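You operate a simulated robot arm through the tools that you are given. There is no shell and no other tool. Be economical: measure what you need, move in short steps, check, and stop when the job is done.

You are at the controls of a simulated two-armed robot. One attempt, no reset.

TASK
Take the orange sack and put it on the long table. Take the green net on the long table and put it away on the middle shelf of the sack rack. Open the yellow drawer. Any order will do.

Only the result counts: the job must be done as asked and must still hold three seconds after the hand-in. Knocking over, shifting, dropping, spilling or breaking anything else fails it.

THE ROBOT
Two 7-joint arms with fingered hands on one trunk, on a base that drives. Base frame: it is fixed to the floor where the robot stands at the start and does not move with it; the origin is under the middle of the robot, x ahead of it, y to its left, z up. Units: m, rad, N and s.
The left shoulder is at the start at [0.051, 0.152, 1.147], the right one opposite. With the tool pointing down near the work surface each hand reaches from about 0.38 to 0.8 m from the robot's upright axis, wherever it stands, measured 20 degrees to its own side. Places, roughly: green net [1.25, -0.75, 0.75]; long table [1.5, -1.8, 0.8]; middle shelf of the sack rack (82x17 cm) [0.4, 0, 0.48]; yellow drawer [-1.9, -2.8, 0.8]. Payload 3.8 kg a hand.
Tool frame (each hand has its own): the origin (TCP) lies between the finger pads and is the grasp point; the fingertips stand 0.03 m ahead of it; z points along the fingers, y is the line along which they close. Largest opening 0.104 m; the body of the gripper starts 0.035 m behind the TCP. The gripper is a hand of 5 fingers: y runs from the thumb to the fingers, the wrist lies at [-0.015, -0.104, -0.178] in the tool frame.
Orientation is told as [roll, pitch, yaw] about the base's x, y, z axes, in that order, counted from this pose: with the fingers straight down and the wrist toward the robot, the tool's x, y and z point along [0, 1, 0], [1, 0, 0] and [0, 0, -1] of the base frame.

THE INTERFACE
- The arms move only by the tool drive_tool. It takes "left_deltas", "right_deltas" or both (then of equal length, played together; a hand with none holds still); each is a list of rows, each a list of 2 entries, a list of its own where there are three numbers: the shift along the tool's x, y, z in units of 25 mm (1.0 is 25 mm), then the turn, a rotation vector about the tool's x, y, z in units of 8 degrees (1.0 is 8 degrees). In form: [[[x, y, z], [rx, ry, rz]], ...]. A call has 1 to 12 rows; each row shifts and turns the commanded pose from where the row before left it, along the tool's axes as they then stand. A call with a number of a shift or a turn outside -1 to 1 is refused whole. Rows are played at 5 a second. More than 0.05 m and 0.15 rad between two rows, and nothing of the call is played. A pose out of reach is approached as far as the arm can. The call stops where the force on the tool passes 40 N (or 10 N more than at its start, if that is more) or the arm is blocked; 0.2 s more then pass. In this call time passes only in rows, and 0.2 s behind the last. It gives the time, the measured TCP pose, the force on the tool (base axes), the opening and the grip force at its end, in the units of the frame above (readings bear some noise), with the torque about the TCP (base axes, N m) and any sound that the robot's microphone picked up, and new pictures: "pictures" is both (left out), scene, wrist or none (wrist: the cameras of the hands that moved).
- Cameras (640 x 400 px; columns grow to the right, rows downward): "scene" is now at [0.1386, -0.0353, 1.2905]; the picture's right is [-0.38, -0.92, 0.05], its down [-0.70, 0.25, -0.67] and it looks along [0.61, -0.30, -0.74] (base axes); focal length 214 px, centre (320, 200). "left" rides on the left gripper at [-0.08, -0.078, -0.141] in its tool frame; the picture's right is [-0.78, -0.30, 0.56], its down [0.53, -0.78, 0.33] and it looks along [0.33, 0.56, 0.76] (tool axes); focal length 247 px, centre (320, 200). "right" rides on the right gripper at [0.08, -0.078, -0.141] in its tool frame; the picture's right is [-0.78, 0.30, -0.56], its down [-0.54, -0.78, 0.33] and it looks along [-0.33, 0.56, 0.76] (tool axes); focal length 247 px, centre (320, 200). There is no depth. A picture from a camera that has moved, and an enlarged one, comes with that camera's place and axes in the base frame and with its lens. The place of the scene camera against the robot may be out by one fixed shift of up to 0.018 m in any direction.
- lift_body(by): slides the trunk up (or, below 0, down) by that many m; the arms and the scene camera ride with it, the base frame stays. It gives what a move gives, with no picture.
- drive_base(legs): drives the robot by 1 to 6 legs, each [ahead, left, turn to the left] in m, m and rad, along the robot's own axes; the way and the turn of a leg run together, so that a leg with both is an arc; at most 1.5 m and 3.142 rad a leg. The arms and the cameras ride along, it lands a little off, and it stops where it bumps. It gives what a move gives, and a new picture of the scene camera.
- set_fingers(index, middle, ring, little, thumb_bend, thumb_turn, hand): sets how far each is bent, from 0 (flat) to 100 (curled in); at 30 the hand is open as for a grip, at 70 the pads meet at the TCP. One left out holds its place. A second passes; each finger stops where it meets its share of the squeeze, and holds until it gets a number again. It is the only way to open and close the hand. It gives what a move gives, with no picture; readings hold the bend of each and the force on index, middle, ring, little, thumb and palm. thumb_turn goes from beside the hand (0) to across from the fingers (100), as for a grip.
- pan_tilt(pan, tilt): turns the head with the scene camera to pan (to the left, within 1.396 rad either way) and tilt (down, from -0.506 to 1.204), counted from straight ahead of the robot. It gives what a move gives, and a new picture of the scene camera.
- zoom(camera, box): a new picture of the part [left, top, right, bottom] of that camera's present view, enlarged. It takes no simulated time.
- close_job(): hands the job in; it is judged then, once.

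Work in short steps. Places have to be worked out from the pictures, the camera data and where the tool is seen: move nearer, look again, correct. Check each grasp and each placing, and mend what went wrong. You have 165 turns and 260 pictures in all, those below and enlarged ones among them. Open the grippers and draw the arms clear of the work before you hand the job in, unless the task says otherwise; then end with one line.

The tools are called after "Call:" as a command line: name --argument value ..., lists and objects as JSON in quotes. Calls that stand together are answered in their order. drive_tool: Moves the arms, as the interface text tells. Its arguments: {"type":"object","properties":{"left_deltas":{"type":"array","items":{"type":"array"}},"right_deltas":{"type":"array","items":{"type":"array"}},"pictures":{"type":"string","enum":["both","scene","wrist","none"]}},"required":[]} The other tools are called the same way: lift_body (by) slides the trunk up or down; set_fingers (index, middle, ring, little, thumb_bend, thumb_turn, hand) moves the fingers one by one; drive_base (legs) drives the base; pan_tilt (pan, tilt) turns the head that bears the scene camera; zoom (camera, box) takes an enlarged picture of a part of a camera's view; close_job () hands the job in.

At the start:

```text
t: 0.0
left_eef_pos: [0.3633, 0.0104, 1.0754]
left_ee_rot: [0.0, 0.0, 0.001]
left_force: [-0.6, 0.6, 1.3]
left_ft_torque: [0.0, 0.02, -0.01]
left_grip_width: 0.1037
left_gripper_force: 0.1
left_shape: jaw
left_bend: [30.0, 30.0, 30.0, 30.0, 30.0, 98.0]
left_finger forces: [0.1, 0.0, 0.1, 0.1, 0.0, 0.1]
right_eef_pos: [0.3998, -0.4423, 1.1229]
right_ee_rot: [-0.002, 0.001, 0.001]
right_force: [-0.1, -0.2, -0.8]
right_ft_torque: [0.01, 0.02, 0.01]
right_grip_width: 0.1036
right_gripper_force: 0.1
right_shape: jaw
right_bend: [30.0, 30.0, 30.0, 30.0, 30.0, 98.0]
right_finger forces: [0.0, 0.0, 0.1, 0.0, 0.0, 0.1]
trunk travel left (down, up): [-0.225, 0.231]
robot x, y, heading: [0.0035, -0.0007, 0.001]
head pan, tilt: [-0.396, 0.702]
```

scene: 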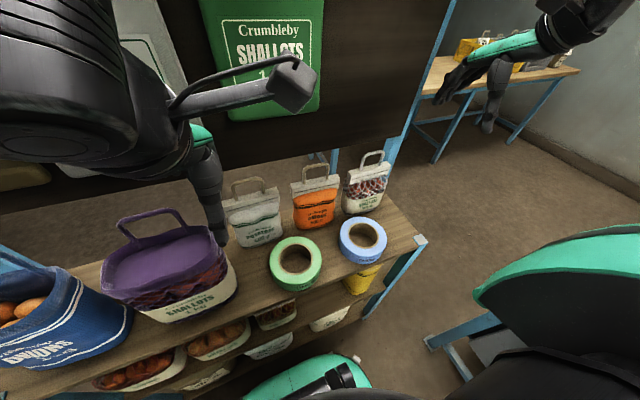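
right: 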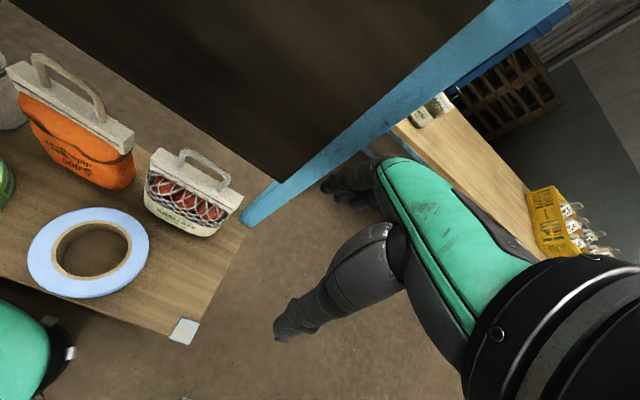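
left: 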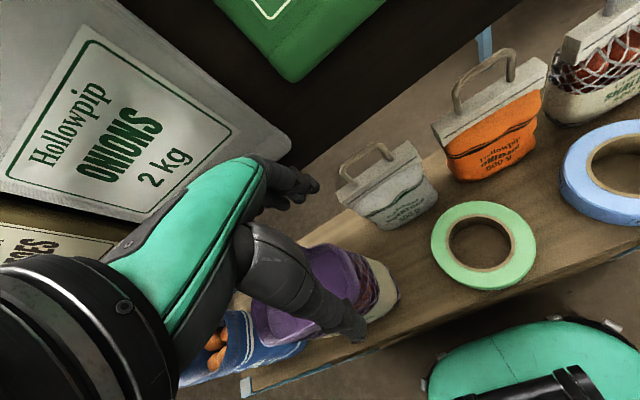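

The orange sack stands on the rack's top shelf with a handle. I'll look around to find the long table, the green net and the drawer.

Call:
pan_tilt --pan -0.6 --tilt 0.25

Call:
pan_tilt --pan -1.396 --tilt 0.3

Call:
pan_tilt --pan 0.0 --tilt 1.1

```text
t: 0.9
left_eef_pos: [0.3635, 0.0097, 1.0767]
left_ee_rot: [0.0, 0.0, 0.0]
left_force: [-0.1, 0.3, 0.7]
left_ft_torque: [0.0, 0.02, 0.01]
left_grip_width: 0.1037
left_gripper_force: 0.0
left_shape: jaw
left_bend: [30.0, 30.0, 30.0, 30.0, 30.0, 98.0]
left_finger forces: [0.0, 0.0, 0.0, 0.0, 0.1, 0.0]
right_eef_pos: [0.3999, -0.4416, 1.1232]
right_ee_rot: [0.0, -0.001, -0.001]
right_force: [0.2, -0.4, -0.1]
right_ft_torque: [0.03, 0.01, 0.03]
right_grip_width: 0.1038
right_gripper_force: 0.0
right_shape: jaw
right_bend: [30.0, 30.0, 30.0, 30.0, 30.0, 98.0]
right_finger forces: [0.0, 0.0, 0.0, 0.0, 0.0, 0.0]
trunk travel left (down, up): [-0.225, 0.231]
robot x, y, heading: [-0.0004, 0.0021, -0.0]
head pan, tilt: [-0.6, 0.25]
camera scene: at [0.1432, -0.0553, 1.3312], right [-0.56, -0.83, 0.08], down [-0.34, 0.14, -0.93], along [0.76, -0.55, -0.36], focal length 214 px, centre (320, 200)
```

scene: 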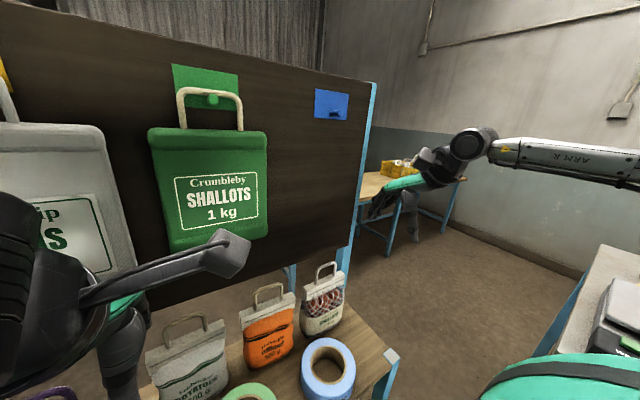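

```text
t: 2.0
left_eef_pos: [0.3636, 0.0106, 1.0761]
left_ee_rot: [-0.001, 0.001, 0.001]
left_force: [-0.6, 0.3, -0.1]
left_ft_torque: [0.01, 0.03, 0.0]
left_grip_width: 0.1037
left_gripper_force: 0.0
left_shape: jaw
left_bend: [30.0, 30.0, 30.0, 30.0, 30.0, 98.0]
left_finger forces: [0.0, 0.1, 0.1, 0.0, 0.1, 0.0]
right_eef_pos: [0.3988, -0.4416, 1.1222]
right_ee_rot: [-0.001, 0.001, 0.001]
right_force: [0.1, -0.6, -0.2]
right_ft_torque: [-0.02, -0.01, -0.01]
right_grip_width: 0.1038
right_gripper_force: 0.0
right_shape: jaw
right_bend: [30.0, 30.0, 30.0, 30.0, 30.0, 98.0]
right_finger forces: [0.1, 0.0, 0.1, 0.1, 0.0, 0.1]
trunk travel left (down, up): [-0.225, 0.231]
robot x, y, heading: [0.0026, 0.002, 0.001]
head pan, tilt: [-1.396, 0.3]
camera scene: at [0.0823, -0.0945, 1.3351], right [-0.97, -0.17, 0.14], down [-0.19, 0.29, -0.94], along [0.12, -0.94, -0.32], focal length 214 px, centre (320, 200)
```

scene: 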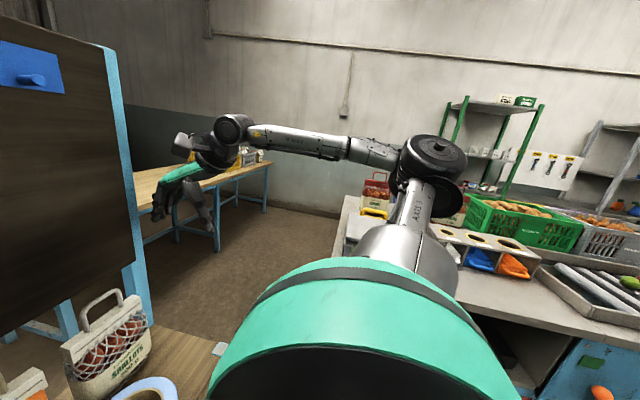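

```text
t: 3.6
left_eef_pos: [0.3636, 0.0095, 1.0755]
left_ee_rot: [-0.001, 0.001, -0.001]
left_force: [0.4, 0.5, 0.1]
left_ft_torque: [0.0, -0.01, 0.03]
left_grip_width: 0.1036
left_gripper_force: 0.1
left_shape: jaw
left_bend: [30.0, 30.0, 30.0, 30.0, 30.0, 98.0]
left_finger forces: [0.1, 0.1, 0.1, 0.0, 0.1, 0.0]
right_eef_pos: [0.3994, -0.4416, 1.1227]
right_ee_rot: [-0.001, 0.0, 0.0]
right_force: [-0.5, 0.3, -0.3]
right_ft_torque: [-0.01, 0.0, 0.01]
right_grip_width: 0.1039
right_gripper_force: 0.1
right_shape: jaw
right_bend: [30.0, 30.0, 30.0, 30.0, 30.0, 98.0]
right_finger forces: [0.0, 0.0, 0.1, 0.0, 0.0, 0.1]
trunk travel left (down, up): [-0.225, 0.231]
robot x, y, heading: [-0.0023, 0.0007, 0.003]
head pan, tilt: [0.0, 1.1]
camera scene: at [0.1194, -0.0026, 1.2631], right [0.0, -1.0, 0.0], down [-0.95, 0.0, -0.32], along [0.32, 0.0, -0.95], focal length 214 px, centre (320, 200)
```

scene: 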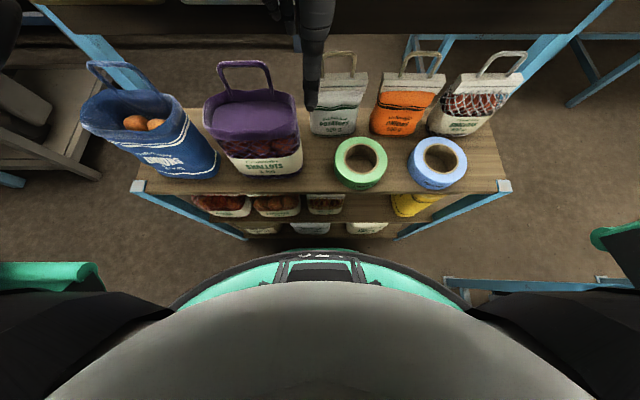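

I'll look closer at the rack's shelves.

Call:
zoom --camera "scene" --box '[120, 40, 520, 290]'

Call:
pan_tilt --pan -0.75 --tilt 0.5

```text
1.60 times, centred on (320, 165) of scene
camera zoom: at [0.1194, -0.0026, 1.2631], right [0.0, -1.0, 0.0], down [-0.95, 0.0, -0.32], along [0.32, 0.0, -0.95], focal length 343 px, centre (320, 256)
```

zoom: 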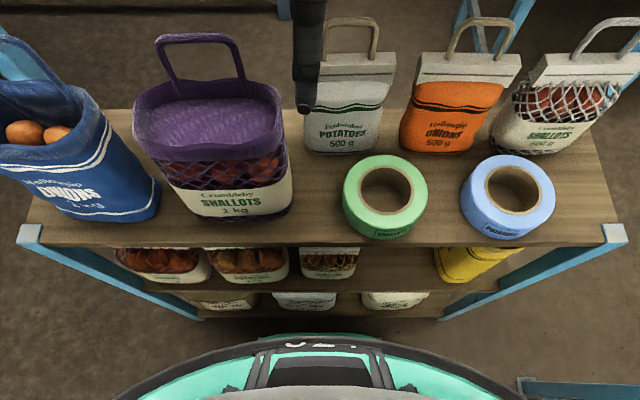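

```text
t: 4.7
left_eef_pos: [0.3637, 0.0101, 1.0753]
left_ee_rot: [-0.001, 0.0, -0.001]
left_force: [-0.2, -0.2, -0.3]
left_ft_torque: [0.01, 0.0, -0.02]
left_grip_width: 0.1041
left_gripper_force: 0.0
left_shape: jaw
left_bend: [30.0, 30.0, 30.0, 30.0, 30.0, 98.0]
left_finger forces: [0.0, 0.0, 0.0, 0.0, 0.0, 0.1]
right_eef_pos: [0.4003, -0.4422, 1.1247]
right_ee_rot: [0.0, 0.001, 0.0]
right_force: [0.1, 0.6, 0.4]
right_ft_torque: [0.0, -0.03, -0.04]
right_grip_width: 0.1039
right_gripper_force: 0.0
right_shape: jaw
right_bend: [30.0, 30.0, 30.0, 30.0, 30.0, 98.0]
right_finger forces: [0.1, 0.0, 0.0, 0.1, 0.0, 0.0]
trunk travel left (down, up): [-0.225, 0.231]
robot x, y, heading: [0.0007, 0.0035, 0.003]
head pan, tilt: [-0.75, 0.499]
camera scene: at [0.1296, -0.0646, 1.3098], right [-0.67, -0.73, 0.1], down [-0.47, 0.33, -0.82], along [0.57, -0.6, -0.57], focal length 214 px, centre (320, 200)
```

scene: 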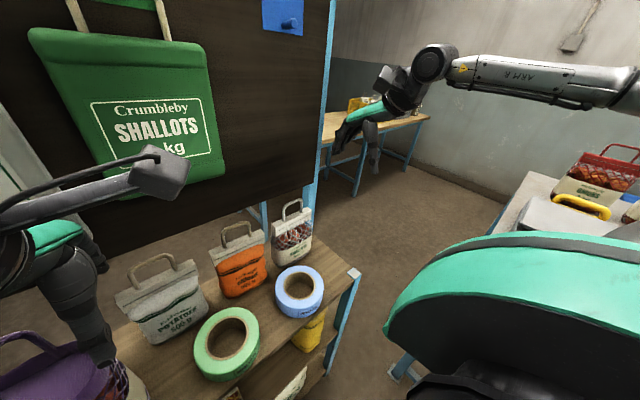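

The orange sack is at about (0.44, -0.18) on the top shelf (z about 0.82), its handle running roughly along y. The left hand is in the way, so I raise it and shift it left.

Call:
drive_tool --left_deltas '[[[0, 0, -1], [0, 0, 0]], [[0, 0, -1], [0, 0, 0]], [[0, 0, -1], [0, 0, 0]], [[0, 0, -1], [0, 0, 0]], [[0, 0, -1], [0, 0, 0]], [[0, 0, -1], [0, 0, 0]], [[1, 0, 0], [0, 0, 0]], [[1, 0, 0], [0, 0, 0]], [[1, 0, 0], [0, 0, 0]], [[1, 0, 0], [0, 0, 0]], [[1, 0, 0], [0, 0, 0]], [[1, 0, 0], [0, 0, 0]]]' --pictures "none"

Call:
drive_tool --right_deltas '[[[1, 0, 0], [0, 0, 0]], [[1, 0, 0], [0, 0, 0]], [[1, 0, 0], [0, 0, 0]], [[1, 0, 0], [0, 0, 0]], [[1, 0, 0], [0, 0, 0]], [[1, 0, 0], [0, 0, 0]], [[1, 0, 0], [0, 0, 0]]]' --pictures "both"

```text
t: 7.3
left_eef_pos: [0.3631, 0.1614, 1.2259]
left_ee_rot: [0.001, -0.001, 0.001]
left_force: [-0.5, -0.4, -0.3]
left_ft_torque: [0.0, -0.01, 0.02]
left_grip_width: 0.1037
left_gripper_force: 0.2
left_shape: jaw
left_bend: [30.0, 30.0, 30.0, 30.0, 30.0, 98.0]
left_finger forces: [0.0, 0.0, 0.0, 0.0, 0.1, 0.0]
right_eef_pos: [0.4004, -0.4406, 1.1234]
right_ee_rot: [0.001, -0.001, 0.0]
right_force: [-0.3, -0.6, 0.2]
right_ft_torque: [-0.01, 0.02, -0.01]
right_grip_width: 0.1036
right_gripper_force: 0.0
right_shape: jaw
right_bend: [30.0, 30.0, 30.0, 30.0, 30.0, 98.0]
right_finger forces: [0.1, 0.0, 0.1, 0.0, 0.0, 0.1]
trunk travel left (down, up): [-0.225, 0.231]
robot x, y, heading: [-0.0023, -0.0022, 0.001]
head pan, tilt: [-0.75, 0.499]
```

```text
t: 8.9
left_eef_pos: [0.3664, 0.16, 1.2247]
left_ee_rot: [0.001, 0.0, 0.001]
left_force: [-0.4, 0.9, -1.1]
left_ft_torque: [-0.02, 0.01, -0.01]
left_grip_width: 0.1037
left_gripper_force: 0.1
left_shape: jaw
left_bend: [30.0, 30.0, 30.0, 30.0, 30.0, 98.0]
left_finger forces: [0.0, 0.1, 0.0, 0.0, 0.0, 0.0]
right_eef_pos: [0.4012, -0.2656, 1.1224]
right_ee_rot: [-0.001, 0.002, -0.001]
right_force: [-0.6, -0.7, 0.5]
right_ft_torque: [-0.03, 0.0, 0.03]
right_grip_width: 0.1039
right_gripper_force: 0.0
right_shape: jaw
right_bend: [30.0, 30.0, 30.0, 30.0, 30.0, 98.0]
right_finger forces: [0.1, 0.1, 0.1, 0.0, 0.0, 0.0]
trunk travel left (down, up): [-0.225, 0.231]
robot x, y, heading: [-0.0008, 0.0021, -0.001]
head pan, tilt: [-0.75, 0.499]
camera scene: at [0.1298, -0.0636, 1.3099], right [-0.68, -0.73, 0.1], down [-0.47, 0.33, -0.82], along [0.57, -0.6, -0.56], focal length 214 px, centre (320, 200)
camera right: at [0.3232, -0.187, 1.2636], right [0.3, -0.78, 0.56], down [-0.78, -0.54, -0.33], along [0.56, -0.33, -0.76], focal length 247 px, centre (320, 200)
```

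scene: 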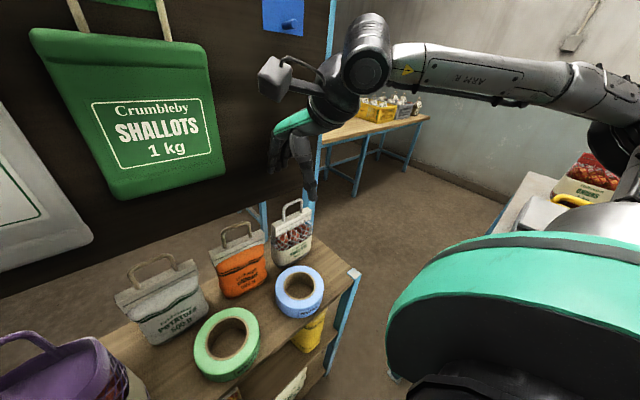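
right: 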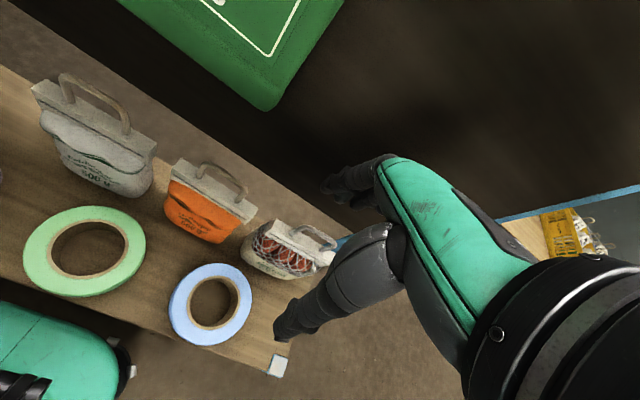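

The board hanging behind the sacks may be in the hand's way. I zoom in on its lower edge to judge its distance.

Call:
zoom --camera "scene" --box '[180, 120, 380, 245]'

Call:
zoom --camera "right" --box '[130, 60, 450, 260]'

```text
3.20 times, centred on (280, 182) of scene
camera zoom: at [0.1298, -0.0636, 1.3099], right [-0.68, -0.73, 0.1], down [-0.47, 0.33, -0.82], along [0.57, -0.6, -0.56], focal length 686 px, centre (448, 256)
```

zoom: 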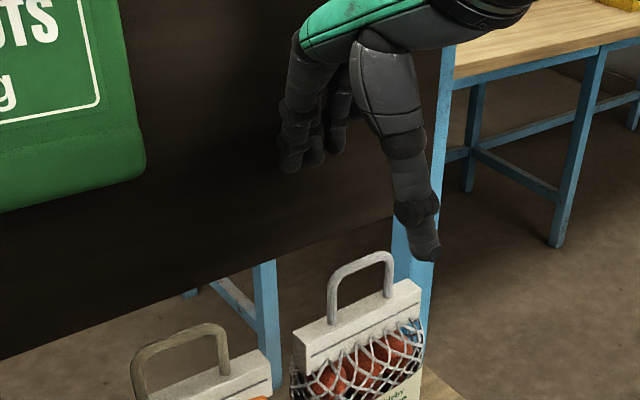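

```text
2.00 times, centred on (290, 160) of right
camera zoom: at [0.3232, -0.187, 1.2636], right [0.3, -0.78, 0.56], down [-0.78, -0.54, -0.33], along [0.56, -0.33, -0.76], focal length 494 px, centre (380, 280)
```

zoom: 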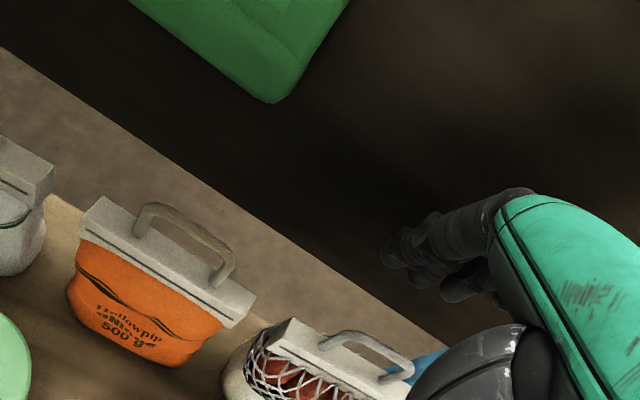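

The board's lower front edge is at about x 0.48, z 1.03, just over the handle (top at about 0.47, -0.18, 1.00). I must therefore pinch it from the front with a tilted hand, so I back the base off and tilt.

Call:
drive_base --legs '[[-0.2, 0, 0]]'

Call:
drive_tool --right_deltas '[[[0, 0, 0], [-1, 0, 0]], [[0, 0, 0], [-1, 0, 0]], [[0, 0, 0], [-1, 0, 0]], [[0, 0, 0], [-1, 0, 0]], [[0, 0, 0], [-1, 0, 0]], [[0, 0, 0], [-1, 0, 0]]]' --pictures "none"

Call:
set_fingers --hand "right" --index 48 --middle 48 --ring 48 --little 48 --thumb_bend 48

Call:
pan_tilt --pan -0.3 --tilt 0.7

```text
t: 10.5
left_eef_pos: [0.1656, 0.1599, 1.2253]
left_ee_rot: [0.0, 0.0, 0.001]
left_force: [0.6, -0.8, 0.3]
left_ft_torque: [-0.03, 0.0, 0.04]
left_grip_width: 0.1037
left_gripper_force: 0.1
left_shape: jaw
left_bend: [30.0, 30.0, 30.0, 30.0, 30.0, 98.0]
left_finger forces: [0.0, 0.0, 0.1, 0.0, 0.0, 0.0]
right_eef_pos: [0.2015, -0.2662, 1.1223]
right_ee_rot: [0.001, 0.001, 0.002]
right_force: [-0.4, -0.5, 0.4]
right_ft_torque: [0.02, -0.01, 0.01]
right_grip_width: 0.1035
right_gripper_force: 0.1
right_shape: jaw
right_bend: [30.0, 30.0, 30.0, 30.0, 30.0, 98.0]
right_finger forces: [0.0, 0.0, 0.1, 0.0, 0.1, 0.1]
trunk travel left (down, up): [-0.225, 0.231]
robot x, y, heading: [-0.2018, 0.0032, -0.001]
head pan, tilt: [-0.75, 0.499]
camera scene: at [-0.0695, -0.0644, 1.3096], right [-0.67, -0.73, 0.1], down [-0.47, 0.33, -0.82], along [0.57, -0.6, -0.57], focal length 214 px, centre (320, 200)
```

scene: 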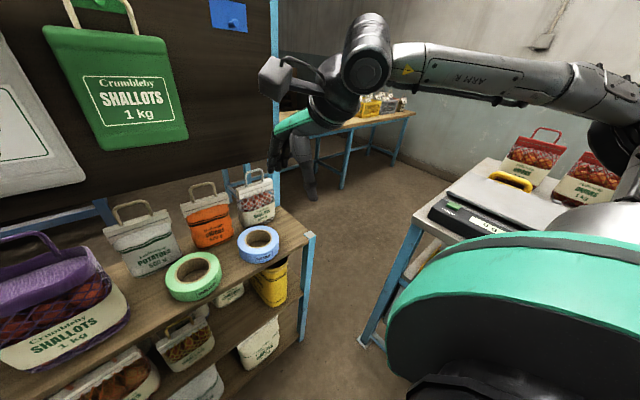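

```text
t: 11.9
left_eef_pos: [0.1647, 0.1597, 1.2245]
left_ee_rot: [0.001, 0.001, 0.0]
left_force: [-0.3, 0.8, -0.4]
left_ft_torque: [0.0, -0.01, -0.03]
left_grip_width: 0.1035
left_gripper_force: 0.3
left_shape: jaw
left_bend: [30.0, 30.0, 30.0, 30.0, 30.0, 98.0]
left_finger forces: [0.1, 0.1, 0.0, 0.0, 0.0, 0.1]
right_eef_pos: [0.2814, -0.2961, 1.158]
right_ee_rot: [0.002, -0.837, 0.0]
right_force: [-0.5, 0.5, -0.6]
right_ft_torque: [-0.04, 0.02, 0.04]
right_grip_width: 0.1037
right_gripper_force: 0.1
right_shape: jaw
right_bend: [30.0, 30.0, 30.0, 30.0, 30.0, 98.0]
right_finger forces: [0.0, 0.0, 0.0, 0.0, 0.1, 0.1]
right hand out of reach, approached as far as the arm can: row 2, 3, 4, 5, 6
trunk travel left (down, up): [-0.225, 0.231]
robot x, y, heading: [-0.1983, 0.0013, -0.004]
head pan, tilt: [-0.75, 0.499]
```

```text
t: 12.9
left_eef_pos: [0.1646, 0.1607, 1.2251]
left_ee_rot: [-0.001, 0.0, 0.004]
left_force: [-0.3, -0.6, -0.9]
left_ft_torque: [-0.02, 0.01, 0.04]
left_grip_width: 0.1037
left_gripper_force: 0.0
left_shape: jaw
left_bend: [30.0, 30.0, 30.0, 30.0, 30.0, 98.0]
left_finger forces: [0.1, 0.1, 0.1, 0.0, 0.0, 0.0]
right_eef_pos: [0.2815, -0.2954, 1.1593]
right_ee_rot: [0.001, -0.838, 0.0]
right_force: [1.0, -0.4, 0.2]
right_ft_torque: [-0.02, -0.01, 0.02]
right_grip_width: 0.0579
right_gripper_force: 0.0
right_shape: fingers
right_bend: [48.0, 48.0, 48.0, 48.0, 48.0, 98.0]
right_finger forces: [0.0, 0.0, 0.0, 0.0, 0.1, 0.1]
trunk travel left (down, up): [-0.225, 0.231]
robot x, y, heading: [-0.1984, -0.0009, 0.003]
head pan, tilt: [-0.75, 0.499]
```

```text
t: 13.8
left_eef_pos: [0.1655, 0.1602, 1.2249]
left_ee_rot: [0.0, 0.001, 0.002]
left_force: [0.4, -0.8, 0.1]
left_ft_torque: [0.01, -0.03, -0.01]
left_grip_width: 0.1036
left_gripper_force: 0.1
left_shape: jaw
left_bend: [30.0, 30.0, 30.0, 30.0, 30.0, 98.0]
left_finger forces: [0.0, 0.1, 0.0, 0.0, 0.0, 0.0]
right_eef_pos: [0.2811, -0.2968, 1.1566]
right_ee_rot: [0.001, -0.839, 0.001]
right_force: [-0.2, 0.0, 0.0]
right_ft_torque: [-0.03, -0.05, 0.02]
right_grip_width: 0.0579
right_gripper_force: 0.1
right_shape: fingers
right_bend: [48.0, 48.0, 48.0, 48.0, 48.0, 98.0]
right_finger forces: [0.1, 0.0, 0.0, 0.0, 0.0, 0.0]
trunk travel left (down, up): [-0.225, 0.231]
robot x, y, heading: [-0.1973, 0.0021, -0.001]
head pan, tilt: [-0.3, 0.7]
camera scene: at [-0.0584, -0.0275, 1.2903], right [-0.29, -0.96, 0.04], down [-0.72, 0.19, -0.67], along [0.63, -0.23, -0.74], focal length 214 px, centre (320, 200)
```

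scene: 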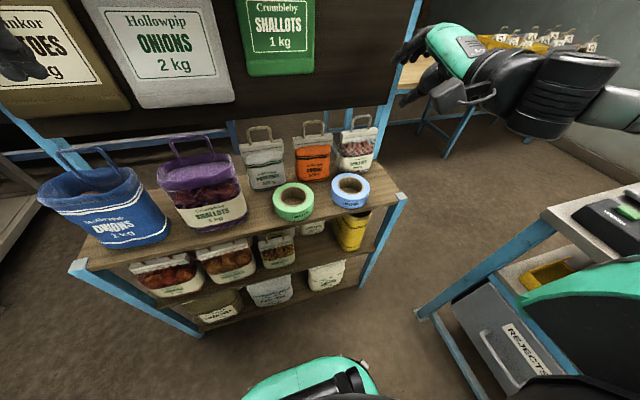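

The hand tilted fine but swung a bit forward. Next I move it to a pre-grasp in front of the orange handle.

Call:
drive_tool --right_deltas '[[[0.94, 0, 0.9], [0, 0, 0]], [[0.94, 0, 0.9], [0, 0, 0]], [[0.94, 0, 0.9], [0, 0, 0]], [[0.94, 0, 0.9], [0, 0, 0]], [[0.94, 0, 0.9], [0, 0, 0]]]'

```text
t: 15.0
left_eef_pos: [0.1648, 0.1595, 1.2237]
left_ee_rot: [-0.001, -0.001, 0.001]
left_force: [0.8, -0.3, -0.3]
left_ft_torque: [0.02, -0.01, -0.03]
left_grip_width: 0.1038
left_gripper_force: 0.1
left_shape: jaw
left_bend: [30.0, 30.0, 30.0, 30.0, 30.0, 98.0]
left_finger forces: [0.0, 0.1, 0.0, 0.0, 0.0, 0.0]
right_eef_pos: [0.3025, -0.2646, 1.1386]
right_ee_rot: [0.0, -0.834, 0.002]
right_force: [0.5, -0.1, 0.0]
right_ft_torque: [0.02, -0.03, -0.01]
right_grip_width: 0.0579
right_gripper_force: 0.0
right_shape: fingers
right_bend: [48.0, 48.0, 48.0, 48.0, 48.0, 98.0]
right_finger forces: [0.1, 0.0, 0.0, 0.1, 0.1, 0.0]
right hand out of reach, approached as far as the arm can: row 2, 3, 4, 5
trunk travel left (down, up): [-0.225, 0.231]
robot x, y, heading: [-0.2027, 0.0042, -0.0]
head pan, tilt: [-0.3, 0.7]
camera scene: at [-0.0586, -0.0275, 1.2903], right [-0.29, -0.96, 0.04], down [-0.72, 0.19, -0.67], along [0.63, -0.23, -0.74], focal length 214 px, centre (320, 200)
camera right: at [0.1474, -0.1862, 1.1757], right [-0.21, -0.78, 0.59], down [-0.27, -0.54, -0.8], along [0.94, -0.33, -0.1], focal length 247 px, centre (320, 200)
```

scene: 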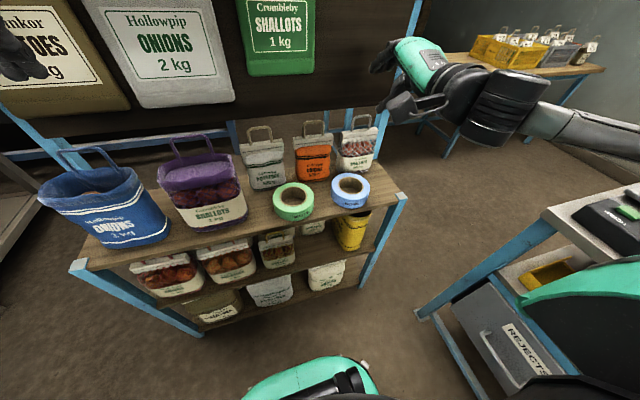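
right: 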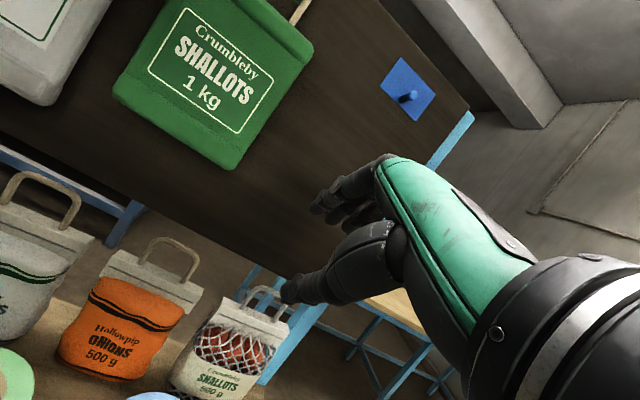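

The wrist is too near the shoulder for this tilt. I back up another 0.2 m so the arm works more extended.

Call:
drive_base --legs '[[-0.2, 0, 0]]'

Call:
drive_tool --right_deltas '[[[0.5, 0.7, 0.9], [0, 0, 0]], [[0.5, 0.7, 0.9], [0, 0, 0]], [[0.5, 0.7, 0.9], [0, 0, 0]], [[0.5, 0.7, 0.9], [0, 0, 0]], [[0.5, 0.7, 0.9], [0, 0, 0]]]' --pictures "none"

```text
t: 16.6
left_eef_pos: [-0.0335, 0.1592, 1.2242]
left_ee_rot: [-0.002, 0.003, 0.002]
left_force: [0.4, 0.0, -0.4]
left_ft_torque: [0.02, 0.0, 0.02]
left_grip_width: 0.104
left_gripper_force: 0.2
left_shape: jaw
left_bend: [30.0, 30.0, 30.0, 30.0, 30.0, 98.0]
left_finger forces: [0.1, 0.1, 0.0, 0.0, 0.1, 0.1]
right_eef_pos: [0.1077, -0.2654, 1.1375]
right_ee_rot: [0.0, -0.833, 0.001]
right_force: [0.1, -0.1, 0.1]
right_ft_torque: [0.01, -0.02, 0.01]
right_grip_width: 0.0577
right_gripper_force: 0.1
right_shape: fingers
right_bend: [48.0, 48.0, 48.0, 48.0, 48.0, 98.0]
right_finger forces: [0.1, 0.1, 0.0, 0.0, 0.0, 0.0]
trunk travel left (down, up): [-0.225, 0.231]
robot x, y, heading: [-0.4025, -0.0041, 0.002]
head pan, tilt: [-0.3, 0.7]
camera scene: at [-0.2562, -0.0278, 1.29], right [-0.29, -0.96, 0.04], down [-0.72, 0.19, -0.67], along [0.63, -0.22, -0.74], focal length 214 px, centre (320, 200)
```

scene: 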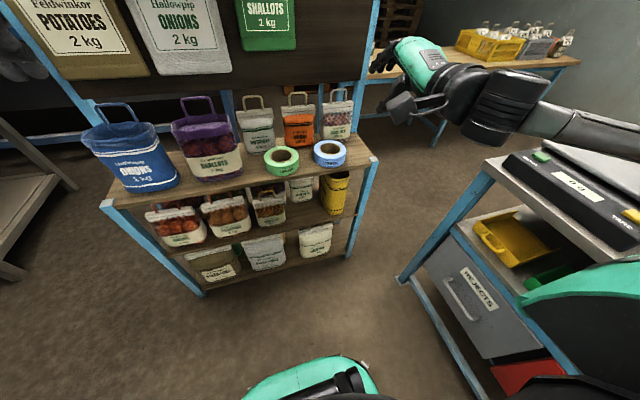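

```text
t: 17.8
left_eef_pos: [-0.0344, 0.1598, 1.2255]
left_ee_rot: [-0.001, 0.001, 0.001]
left_force: [-0.3, -0.2, -0.1]
left_ft_torque: [0.01, 0.02, -0.02]
left_grip_width: 0.1039
left_gripper_force: 0.1
left_shape: jaw
left_bend: [30.0, 30.0, 30.0, 30.0, 30.0, 98.0]
left_finger forces: [0.0, 0.0, 0.1, 0.0, 0.1, 0.0]
right_eef_pos: [0.1865, -0.2609, 1.1291]
right_ee_rot: [-0.002, -0.834, 0.003]
right_force: [0.0, -0.4, -0.1]
right_ft_torque: [-0.01, 0.0, -0.04]
right_grip_width: 0.0576
right_gripper_force: 0.0
right_shape: fingers
right_bend: [48.0, 48.0, 48.0, 48.0, 48.0, 98.0]
right_finger forces: [0.0, 0.0, 0.1, 0.0, 0.0, 0.1]
right hand out of reach, approached as far as the arm can: row 2, 3, 4, 5
trunk travel left (down, up): [-0.225, 0.231]
robot x, y, heading: [-0.3998, -0.0001, 0.003]
head pan, tilt: [-0.3, 0.7]
```

The arm won't go further inward, so I shift the base left to put the sack well on the right arm's side.

Call:
drive_base --legs '[[0, 0.13, 0]]'

Call:
drive_tool --right_deltas '[[[-0.3, 0.7, 0.9], [0, 0, 0]], [[-0.3, 0.7, 0.9], [0, 0, 0]], [[-0.3, 0.7, 0.9], [0, 0, 0]], [[-0.3, 0.7, 0.9], [0, 0, 0]], [[-0.3, 0.7, 0.9], [0, 0, 0]]]' --pictures "none"

```text
t: 19.0
left_eef_pos: [-0.0347, 0.2912, 1.2242]
left_ee_rot: [0.001, 0.002, 0.004]
left_force: [0.3, -0.7, 0.8]
left_ft_torque: [0.02, 0.01, -0.02]
left_grip_width: 0.1036
left_gripper_force: 0.0
left_shape: jaw
left_bend: [30.0, 30.0, 30.0, 30.0, 30.0, 98.0]
left_finger forces: [0.0, 0.1, 0.0, 0.0, 0.0, 0.0]
right_eef_pos: [0.1868, -0.1296, 1.1297]
right_ee_rot: [0.002, -0.834, 0.004]
right_force: [0.4, 0.7, -0.8]
right_ft_torque: [0.03, 0.01, -0.01]
right_grip_width: 0.0579
right_gripper_force: 0.0
right_shape: fingers
right_bend: [48.0, 48.0, 48.0, 48.0, 48.0, 98.0]
right_finger forces: [0.0, 0.1, 0.1, 0.0, 0.0, 0.0]
trunk travel left (down, up): [-0.225, 0.231]
robot x, y, heading: [-0.4003, 0.1305, 0.001]
head pan, tilt: [-0.3, 0.7]
camera scene: at [-0.2572, 0.1031, 1.2902], right [-0.29, -0.96, 0.04], down [-0.72, 0.19, -0.67], along [0.63, -0.22, -0.74], focal length 214 px, centre (320, 200)
```

scene: 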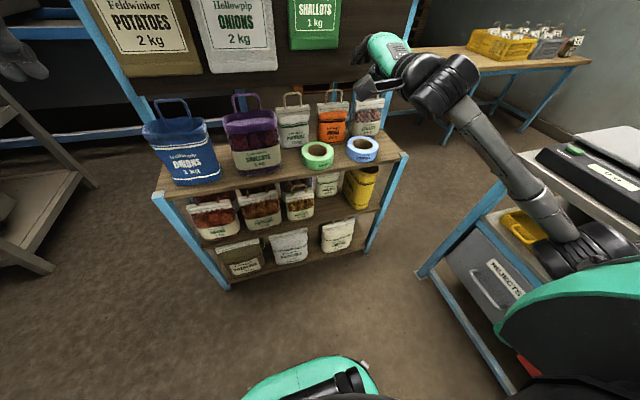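

```text
t: 20.2
left_eef_pos: [-0.0329, 0.2918, 1.2245]
left_ee_rot: [0.001, 0.002, 0.004]
left_force: [0.4, -0.7, 0.9]
left_ft_torque: [-0.01, 0.03, -0.02]
left_grip_width: 0.1036
left_gripper_force: 0.0
left_shape: jaw
left_bend: [30.0, 30.0, 30.0, 30.0, 30.0, 98.0]
left_finger forces: [0.0, 0.1, 0.0, 0.0, 0.0, 0.0]
right_eef_pos: [0.3295, -0.1647, 1.1176]
right_ee_rot: [-0.001, -0.835, 0.005]
right_force: [0.1, 0.9, -0.4]
right_ft_torque: [0.05, -0.01, 0.0]
right_grip_width: 0.0577
right_gripper_force: 0.0
right_shape: fingers
right_bend: [48.0, 48.0, 48.0, 48.0, 48.0, 98.0]
right_finger forces: [0.0, 0.0, 0.0, 0.1, 0.1, 0.0]
trunk travel left (down, up): [-0.225, 0.231]
robot x, y, heading: [-0.3999, 0.1306, 0.0]
head pan, tilt: [-0.3, 0.7]
```

Reach works now. I move to just short of the handle and look.

Call:
drive_tool --right_deltas '[[[-0.15, 0, 0.9], [0, 0, 0]], [[-0.15, 0, 0.9], [0, 0, 0]], [[-0.15, 0, 0.9], [0, 0, 0]]]'

Call:
zoom --camera "scene" --box '[260, 30, 460, 155]'

```text
t: 21.0
left_eef_pos: [-0.0327, 0.2915, 1.2244]
left_ee_rot: [0.0, 0.002, 0.004]
left_force: [0.7, -0.1, -0.6]
left_ft_torque: [-0.01, -0.01, -0.03]
left_grip_width: 0.1036
left_gripper_force: 0.1
left_shape: jaw
left_bend: [30.0, 30.0, 30.0, 30.0, 30.0, 98.0]
left_finger forces: [0.0, 0.1, 0.1, 0.1, 0.1, 0.0]
right_eef_pos: [0.3799, -0.1768, 1.073]
right_ee_rot: [0.002, -0.835, 0.003]
right_force: [0.0, 0.0, -0.6]
right_ft_torque: [-0.04, 0.02, 0.01]
right_grip_width: 0.0574
right_gripper_force: 0.1
right_shape: fingers
right_bend: [48.0, 48.0, 48.0, 48.0, 48.0, 98.0]
right_finger forces: [0.1, 0.0, 0.1, 0.0, 0.1, 0.1]
trunk travel left (down, up): [-0.225, 0.231]
robot x, y, heading: [-0.3966, 0.1292, 0.001]
head pan, tilt: [-0.3, 0.7]
camera scene: at [-0.2567, 0.1038, 1.2902], right [-0.29, -0.96, 0.04], down [-0.72, 0.19, -0.67], along [0.63, -0.22, -0.74], focal length 214 px, centre (320, 200)
camera right: at [0.2221, -0.0984, 1.1101], right [-0.21, -0.78, 0.59], down [-0.27, -0.54, -0.8], along [0.94, -0.33, -0.1], focal length 247 px, centre (320, 200)
```

scene: 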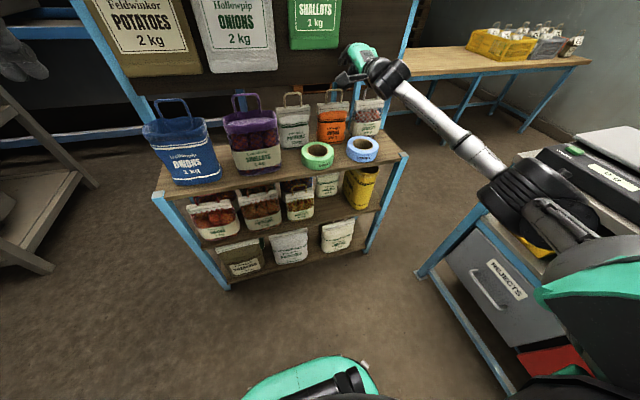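
right: 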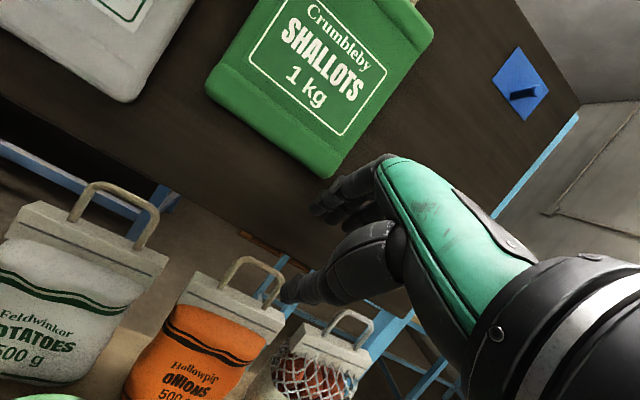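

```text
3.20 times, centred on (360, 92) of scene
camera zoom: at [-0.2567, 0.1038, 1.2902], right [-0.29, -0.96, 0.04], down [-0.72, 0.19, -0.67], along [0.63, -0.22, -0.74], focal length 686 px, centre (192, 544)
```

zoom: 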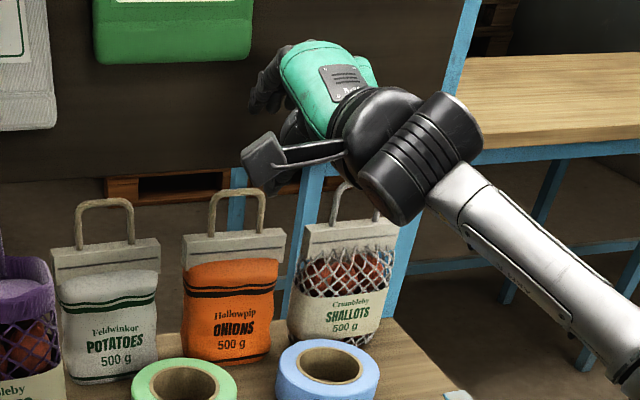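

The handle lies straight along the approach line (about 0.468, -0.17, 0.995). I go on another 7 cm and check.

Call:
drive_tool --right_deltas '[[[0.1, 0, 0.9], [0, 0, 0]], [[0.1, 0, 0.9], [0, 0, 0]], [[0.1, 0, 0.9], [0, 0, 0]]]' --pictures "wrist"

Call:
zoom --camera "scene" --box '[280, 50, 420, 138]'

```text
t: 21.8
left_eef_pos: [-0.0346, 0.2907, 1.2256]
left_ee_rot: [0.0, 0.001, 0.003]
left_force: [-0.8, -0.1, -0.5]
left_ft_torque: [-0.03, 0.01, 0.0]
left_grip_width: 0.1039
left_gripper_force: 0.1
left_shape: jaw
left_bend: [30.0, 30.0, 30.0, 30.0, 30.0, 98.0]
left_finger forces: [0.0, 0.0, 0.1, 0.0, 0.0, 0.0]
right_eef_pos: [0.4302, -0.1689, 1.0267]
right_ee_rot: [-0.003, -0.834, 0.004]
right_force: [0.7, 0.4, 0.1]
right_ft_torque: [0.02, -0.02, 0.0]
right_grip_width: 0.0578
right_gripper_force: 0.1
right_shape: fingers
right_bend: [48.0, 48.0, 48.0, 48.0, 48.0, 98.0]
right_finger forces: [0.0, 0.0, 0.0, 0.0, 0.0, 0.1]
trunk travel left (down, up): [-0.225, 0.231]
robot x, y, heading: [-0.3986, 0.1278, 0.001]
head pan, tilt: [-0.3, 0.7]
camera right: at [0.2731, -0.0903, 1.0643], right [-0.21, -0.78, 0.59], down [-0.27, -0.54, -0.8], along [0.94, -0.33, -0.1], focal length 247 px, centre (320, 200)
```

right: 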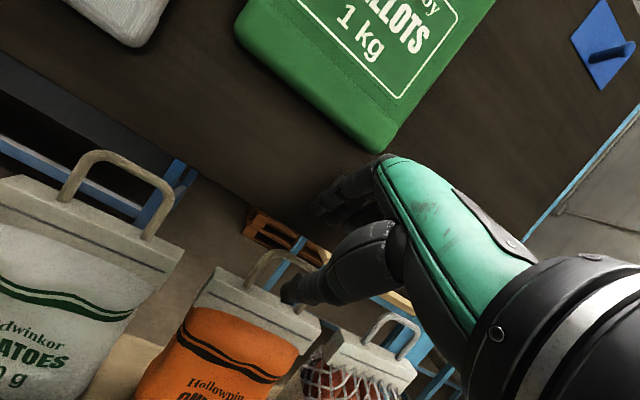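

```text
4.55 times, centred on (350, 94) of scene
camera zoom: at [-0.2566, 0.1042, 1.2902], right [-0.29, -0.96, 0.04], down [-0.72, 0.19, -0.67], along [0.63, -0.22, -0.74], focal length 975 px, centre (184, 682)
```

zoom: 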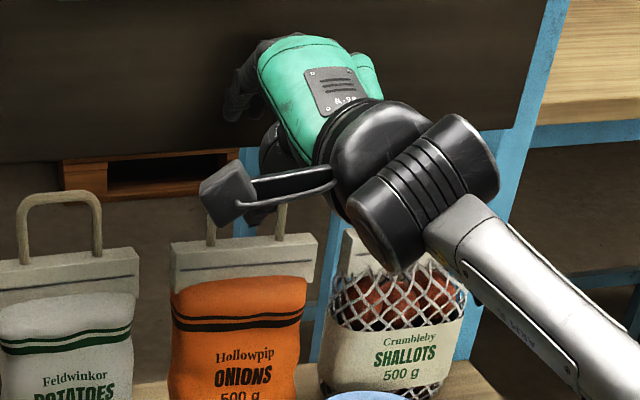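

The handle lies about 5 cm ahead on the finger axis, and the board has clearance. I advance 4 cm.

Call:
drive_tool --right_deltas '[[[0, 0, 0.8], [0, 0, 0]], [[0, 0, 0.8], [0, 0, 0]]]' --pictures "wrist"

Call:
zoom --camera "right" --box '[200, 150, 440, 300]'

```text
t: 22.4
left_eef_pos: [-0.0385, 0.2932, 1.2259]
left_ee_rot: [0.0, -0.004, 0.003]
left_force: [-0.1, -0.5, -0.7]
left_ft_torque: [0.01, 0.01, 0.01]
left_grip_width: 0.1037
left_gripper_force: 0.1
left_shape: jaw
left_bend: [30.0, 30.0, 30.0, 30.0, 30.0, 98.0]
left_finger forces: [0.0, 0.0, 0.0, 0.0, 0.1, 0.0]
right_eef_pos: [0.4548, -0.1678, 1.0052]
right_ee_rot: [0.001, -0.837, 0.002]
right_force: [-21.9, 2.3, 1.7]
right_ft_torque: [0.03, -0.09, -0.07]
right_grip_width: 0.0477
right_gripper_force: 11.6
right_shape: fingers
right_bend: [55.0, 52.0, 51.0, 48.0, 48.0, 98.0]
right_finger forces: [10.4, 8.0, 4.2, 0.0, 0.1, 0.0]
trunk travel left (down, up): [-0.225, 0.231]
robot x, y, heading: [-0.3998, 0.1279, 0.004]
head pan, tilt: [-0.3, 0.7]
camera right: at [0.2978, -0.089, 1.0407], right [-0.21, -0.78, 0.59], down [-0.27, -0.54, -0.8], along [0.94, -0.33, -0.1], focal length 247 px, centre (320, 200)
```

right: 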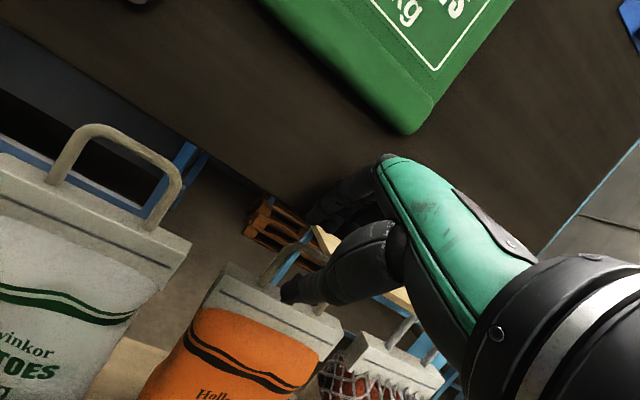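

```text
2.67 times, centred on (320, 225) of right
camera zoom: at [0.2978, -0.089, 1.0407], right [-0.21, -0.78, 0.59], down [-0.27, -0.54, -0.8], along [0.94, -0.33, -0.1], focal length 659 px, centre (320, 133)
```

zoom: 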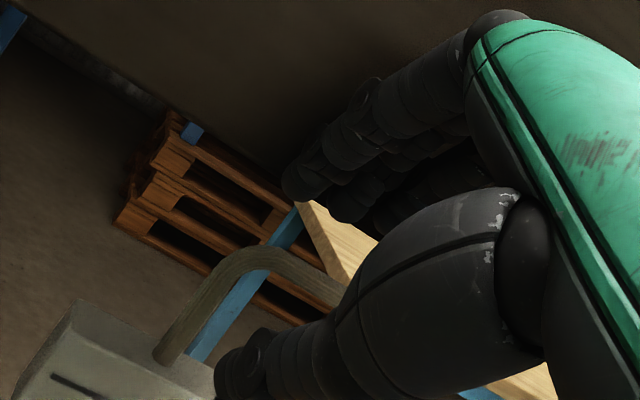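

The fingertips are touching the board's edge (22 N), and the bar is between fingers and thumb. I shift the hand 8 mm thumbward, off the board, then close.

Call:
drive_tool --right_deltas '[[[0, -0.35, 0], [0, 0, 0]]]' --pictures "none"

Call:
set_fingers --hand "right" --index 62 --middle 62 --ring 62 --little 55 --thumb_bend 62

Call:
zoom --camera "right" --box '[200, 150, 440, 300]'

```text
t: 22.8
left_eef_pos: [-0.0375, 0.2917, 1.2246]
left_ee_rot: [0.0, -0.002, 0.004]
left_force: [0.3, -0.8, 0.4]
left_ft_torque: [0.03, 0.02, 0.02]
left_grip_width: 0.1037
left_gripper_force: 0.0
left_shape: jaw
left_bend: [30.0, 30.0, 30.0, 30.0, 30.0, 98.0]
left_finger forces: [0.0, 0.0, 0.0, 0.0, 0.0, 0.0]
right_eef_pos: [0.4514, -0.1685, 0.9979]
right_ee_rot: [0.0, -0.837, 0.006]
right_force: [-12.7, 1.6, 3.2]
right_ft_torque: [-0.06, -0.24, 0.1]
right_grip_width: 0.0523
right_gripper_force: 6.5
right_shape: fingers
right_bend: [52.0, 50.0, 49.0, 48.0, 48.0, 98.0]
right_finger forces: [6.8, 4.9, 1.1, 0.0, 0.0, 0.1]
trunk travel left (down, up): [-0.225, 0.231]
robot x, y, heading: [-0.3961, 0.1324, 0.003]
head pan, tilt: [-0.3, 0.7]
```

```text
t: 23.8
left_eef_pos: [-0.0353, 0.2914, 1.2254]
left_ee_rot: [0.0, 0.0, 0.004]
left_force: [-0.3, 0.8, -0.2]
left_ft_torque: [-0.03, 0.0, 0.01]
left_grip_width: 0.1038
left_gripper_force: 0.2
left_shape: jaw
left_bend: [30.0, 30.0, 30.0, 30.0, 30.0, 98.0]
left_finger forces: [0.1, 0.0, 0.0, 0.1, 0.0, 0.0]
right_eef_pos: [0.4531, -0.1693, 0.9943]
right_ee_rot: [0.0, -0.834, 0.004]
right_force: [1.1, 0.8, 1.5]
right_ft_torque: [-0.01, -0.05, 0.02]
right_grip_width: 0.0228
right_gripper_force: 0.7
right_shape: fingers
right_bend: [61.0, 61.0, 62.0, 55.0, 62.0, 98.0]
right_finger forces: [0.8, 0.6, 0.0, 0.1, 0.0, 0.1]
trunk travel left (down, up): [-0.225, 0.231]
robot x, y, heading: [-0.3955, 0.129, 0.004]
head pan, tilt: [-0.3, 0.7]
```

```text
2.67 times, centred on (320, 225) of right
camera zoom: at [0.296, -0.0903, 1.0319], right [-0.21, -0.78, 0.59], down [-0.27, -0.54, -0.8], along [0.94, -0.33, -0.1], focal length 659 px, centre (320, 133)
```

zoom: 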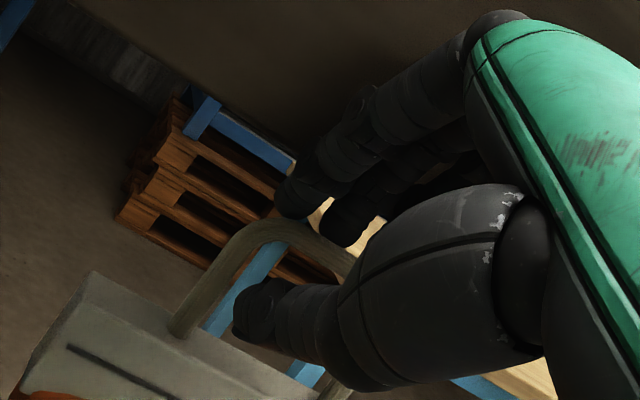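

The bar sits between the index/middle tips and the thumb. I close firmly.

Call:
set_fingers --hand "right" --index 80 --middle 80 --ring 80 --little 62 --thumb_bend 80

Call:
zoom --camera "right" --box '[140, 150, 460, 350]'

```text
t: 24.8
left_eef_pos: [-0.0332, 0.2909, 1.2248]
left_ee_rot: [0.001, 0.001, 0.002]
left_force: [0.8, 0.1, 0.8]
left_ft_torque: [-0.01, 0.02, 0.0]
left_grip_width: 0.1037
left_gripper_force: 0.1
left_shape: jaw
left_bend: [30.0, 30.0, 30.0, 30.0, 30.0, 98.0]
left_finger forces: [0.0, 0.1, 0.0, 0.0, 0.0, 0.0]
right_eef_pos: [0.4539, -0.1692, 0.9922]
right_ee_rot: [0.0, -0.831, 0.003]
right_force: [-0.4, -1.0, -5.0]
right_ft_torque: [-0.02, 0.03, 0.0]
right_grip_width: 0.0002
right_gripper_force: 13.0
right_shape: fingers
right_bend: [74.0, 80.0, 80.0, 62.0, 74.0, 95.0]
right_finger forces: [8.3, 2.1, 0.0, 0.1, 16.2, 0.0]
trunk travel left (down, up): [-0.225, 0.231]
robot x, y, heading: [-0.4007, 0.1338, 0.003]
head pan, tilt: [-0.3, 0.7]
```

```text
2.00 times, centred on (300, 250) of right
camera zoom: at [0.297, -0.0909, 1.0298], right [-0.21, -0.78, 0.59], down [-0.28, -0.54, -0.8], along [0.94, -0.33, -0.1], focal length 494 px, centre (360, 100)
```

zoom: 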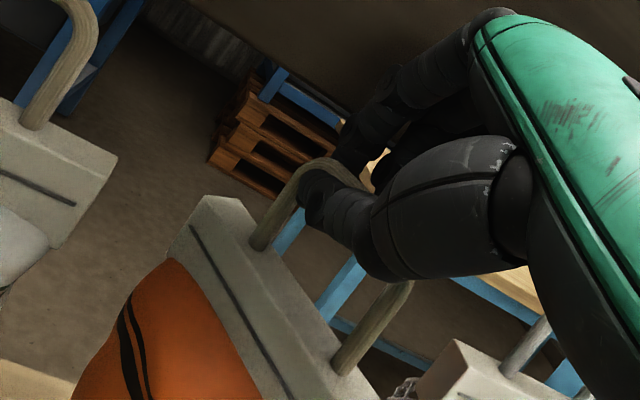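

The fingers met without stopping on the bar, so it's unclear whether the handle is caged or missed. A small pull back will tell.

Call:
drive_tool --right_deltas '[[[0, 0.2, -0.4], [0, 0, 0]]]' --pictures "none"

Call:
zoom --camera "right" --box '[140, 150, 460, 350]'

Call:
zoom --camera "scene" --box '[280, 50, 420, 138]'

```text
t: 25.2
left_eef_pos: [-0.0326, 0.2907, 1.2246]
left_ee_rot: [0.0, 0.002, 0.004]
left_force: [-0.8, -0.7, -0.8]
left_ft_torque: [0.0, 0.0, 0.02]
left_grip_width: 0.1039
left_gripper_force: 0.0
left_shape: jaw
left_bend: [30.0, 30.0, 30.0, 30.0, 30.0, 98.0]
left_finger forces: [0.0, 0.0, 0.0, 0.0, 0.0, 0.1]
right_eef_pos: [0.4496, -0.1707, 1.004]
right_ee_rot: [-0.001, -0.832, 0.004]
right_force: [0.1, -0.1, -5.6]
right_ft_torque: [-0.04, 0.07, -0.01]
right_grip_width: 0.0
right_gripper_force: 13.1
right_shape: fingers
right_bend: [74.0, 79.0, 80.0, 62.0, 74.0, 94.0]
right_finger forces: [8.3, 1.9, 0.0, 0.0, 15.2, 0.1]
trunk travel left (down, up): [-0.225, 0.231]
robot x, y, heading: [-0.3986, 0.127, 0.004]
head pan, tilt: [-0.3, 0.7]
```

```text
2.00 times, centred on (300, 250) of right
camera zoom: at [0.2927, -0.0914, 1.041], right [-0.21, -0.78, 0.59], down [-0.28, -0.54, -0.8], along [0.94, -0.33, -0.1], focal length 494 px, centre (360, 100)
```

zoom: 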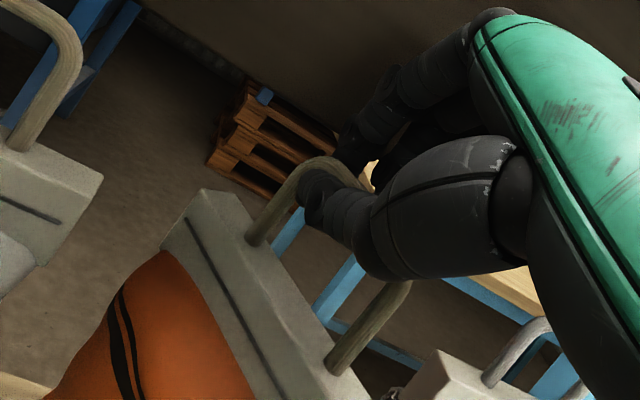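

```text
4.55 times, centred on (350, 94) of scene
camera zoom: at [-0.2566, 0.1033, 1.2902], right [-0.29, -0.96, 0.04], down [-0.72, 0.19, -0.67], along [0.63, -0.22, -0.74], focal length 975 px, centre (184, 682)
```

zoom: 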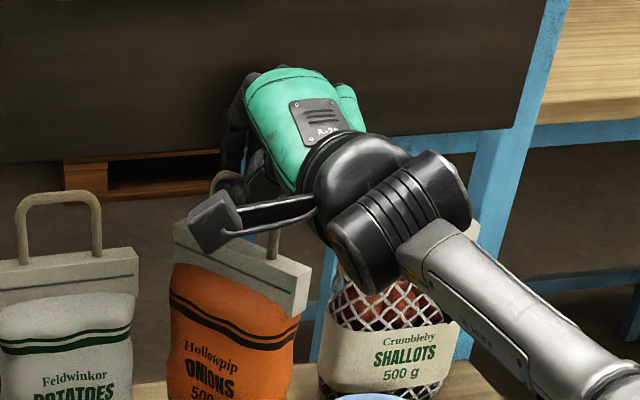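

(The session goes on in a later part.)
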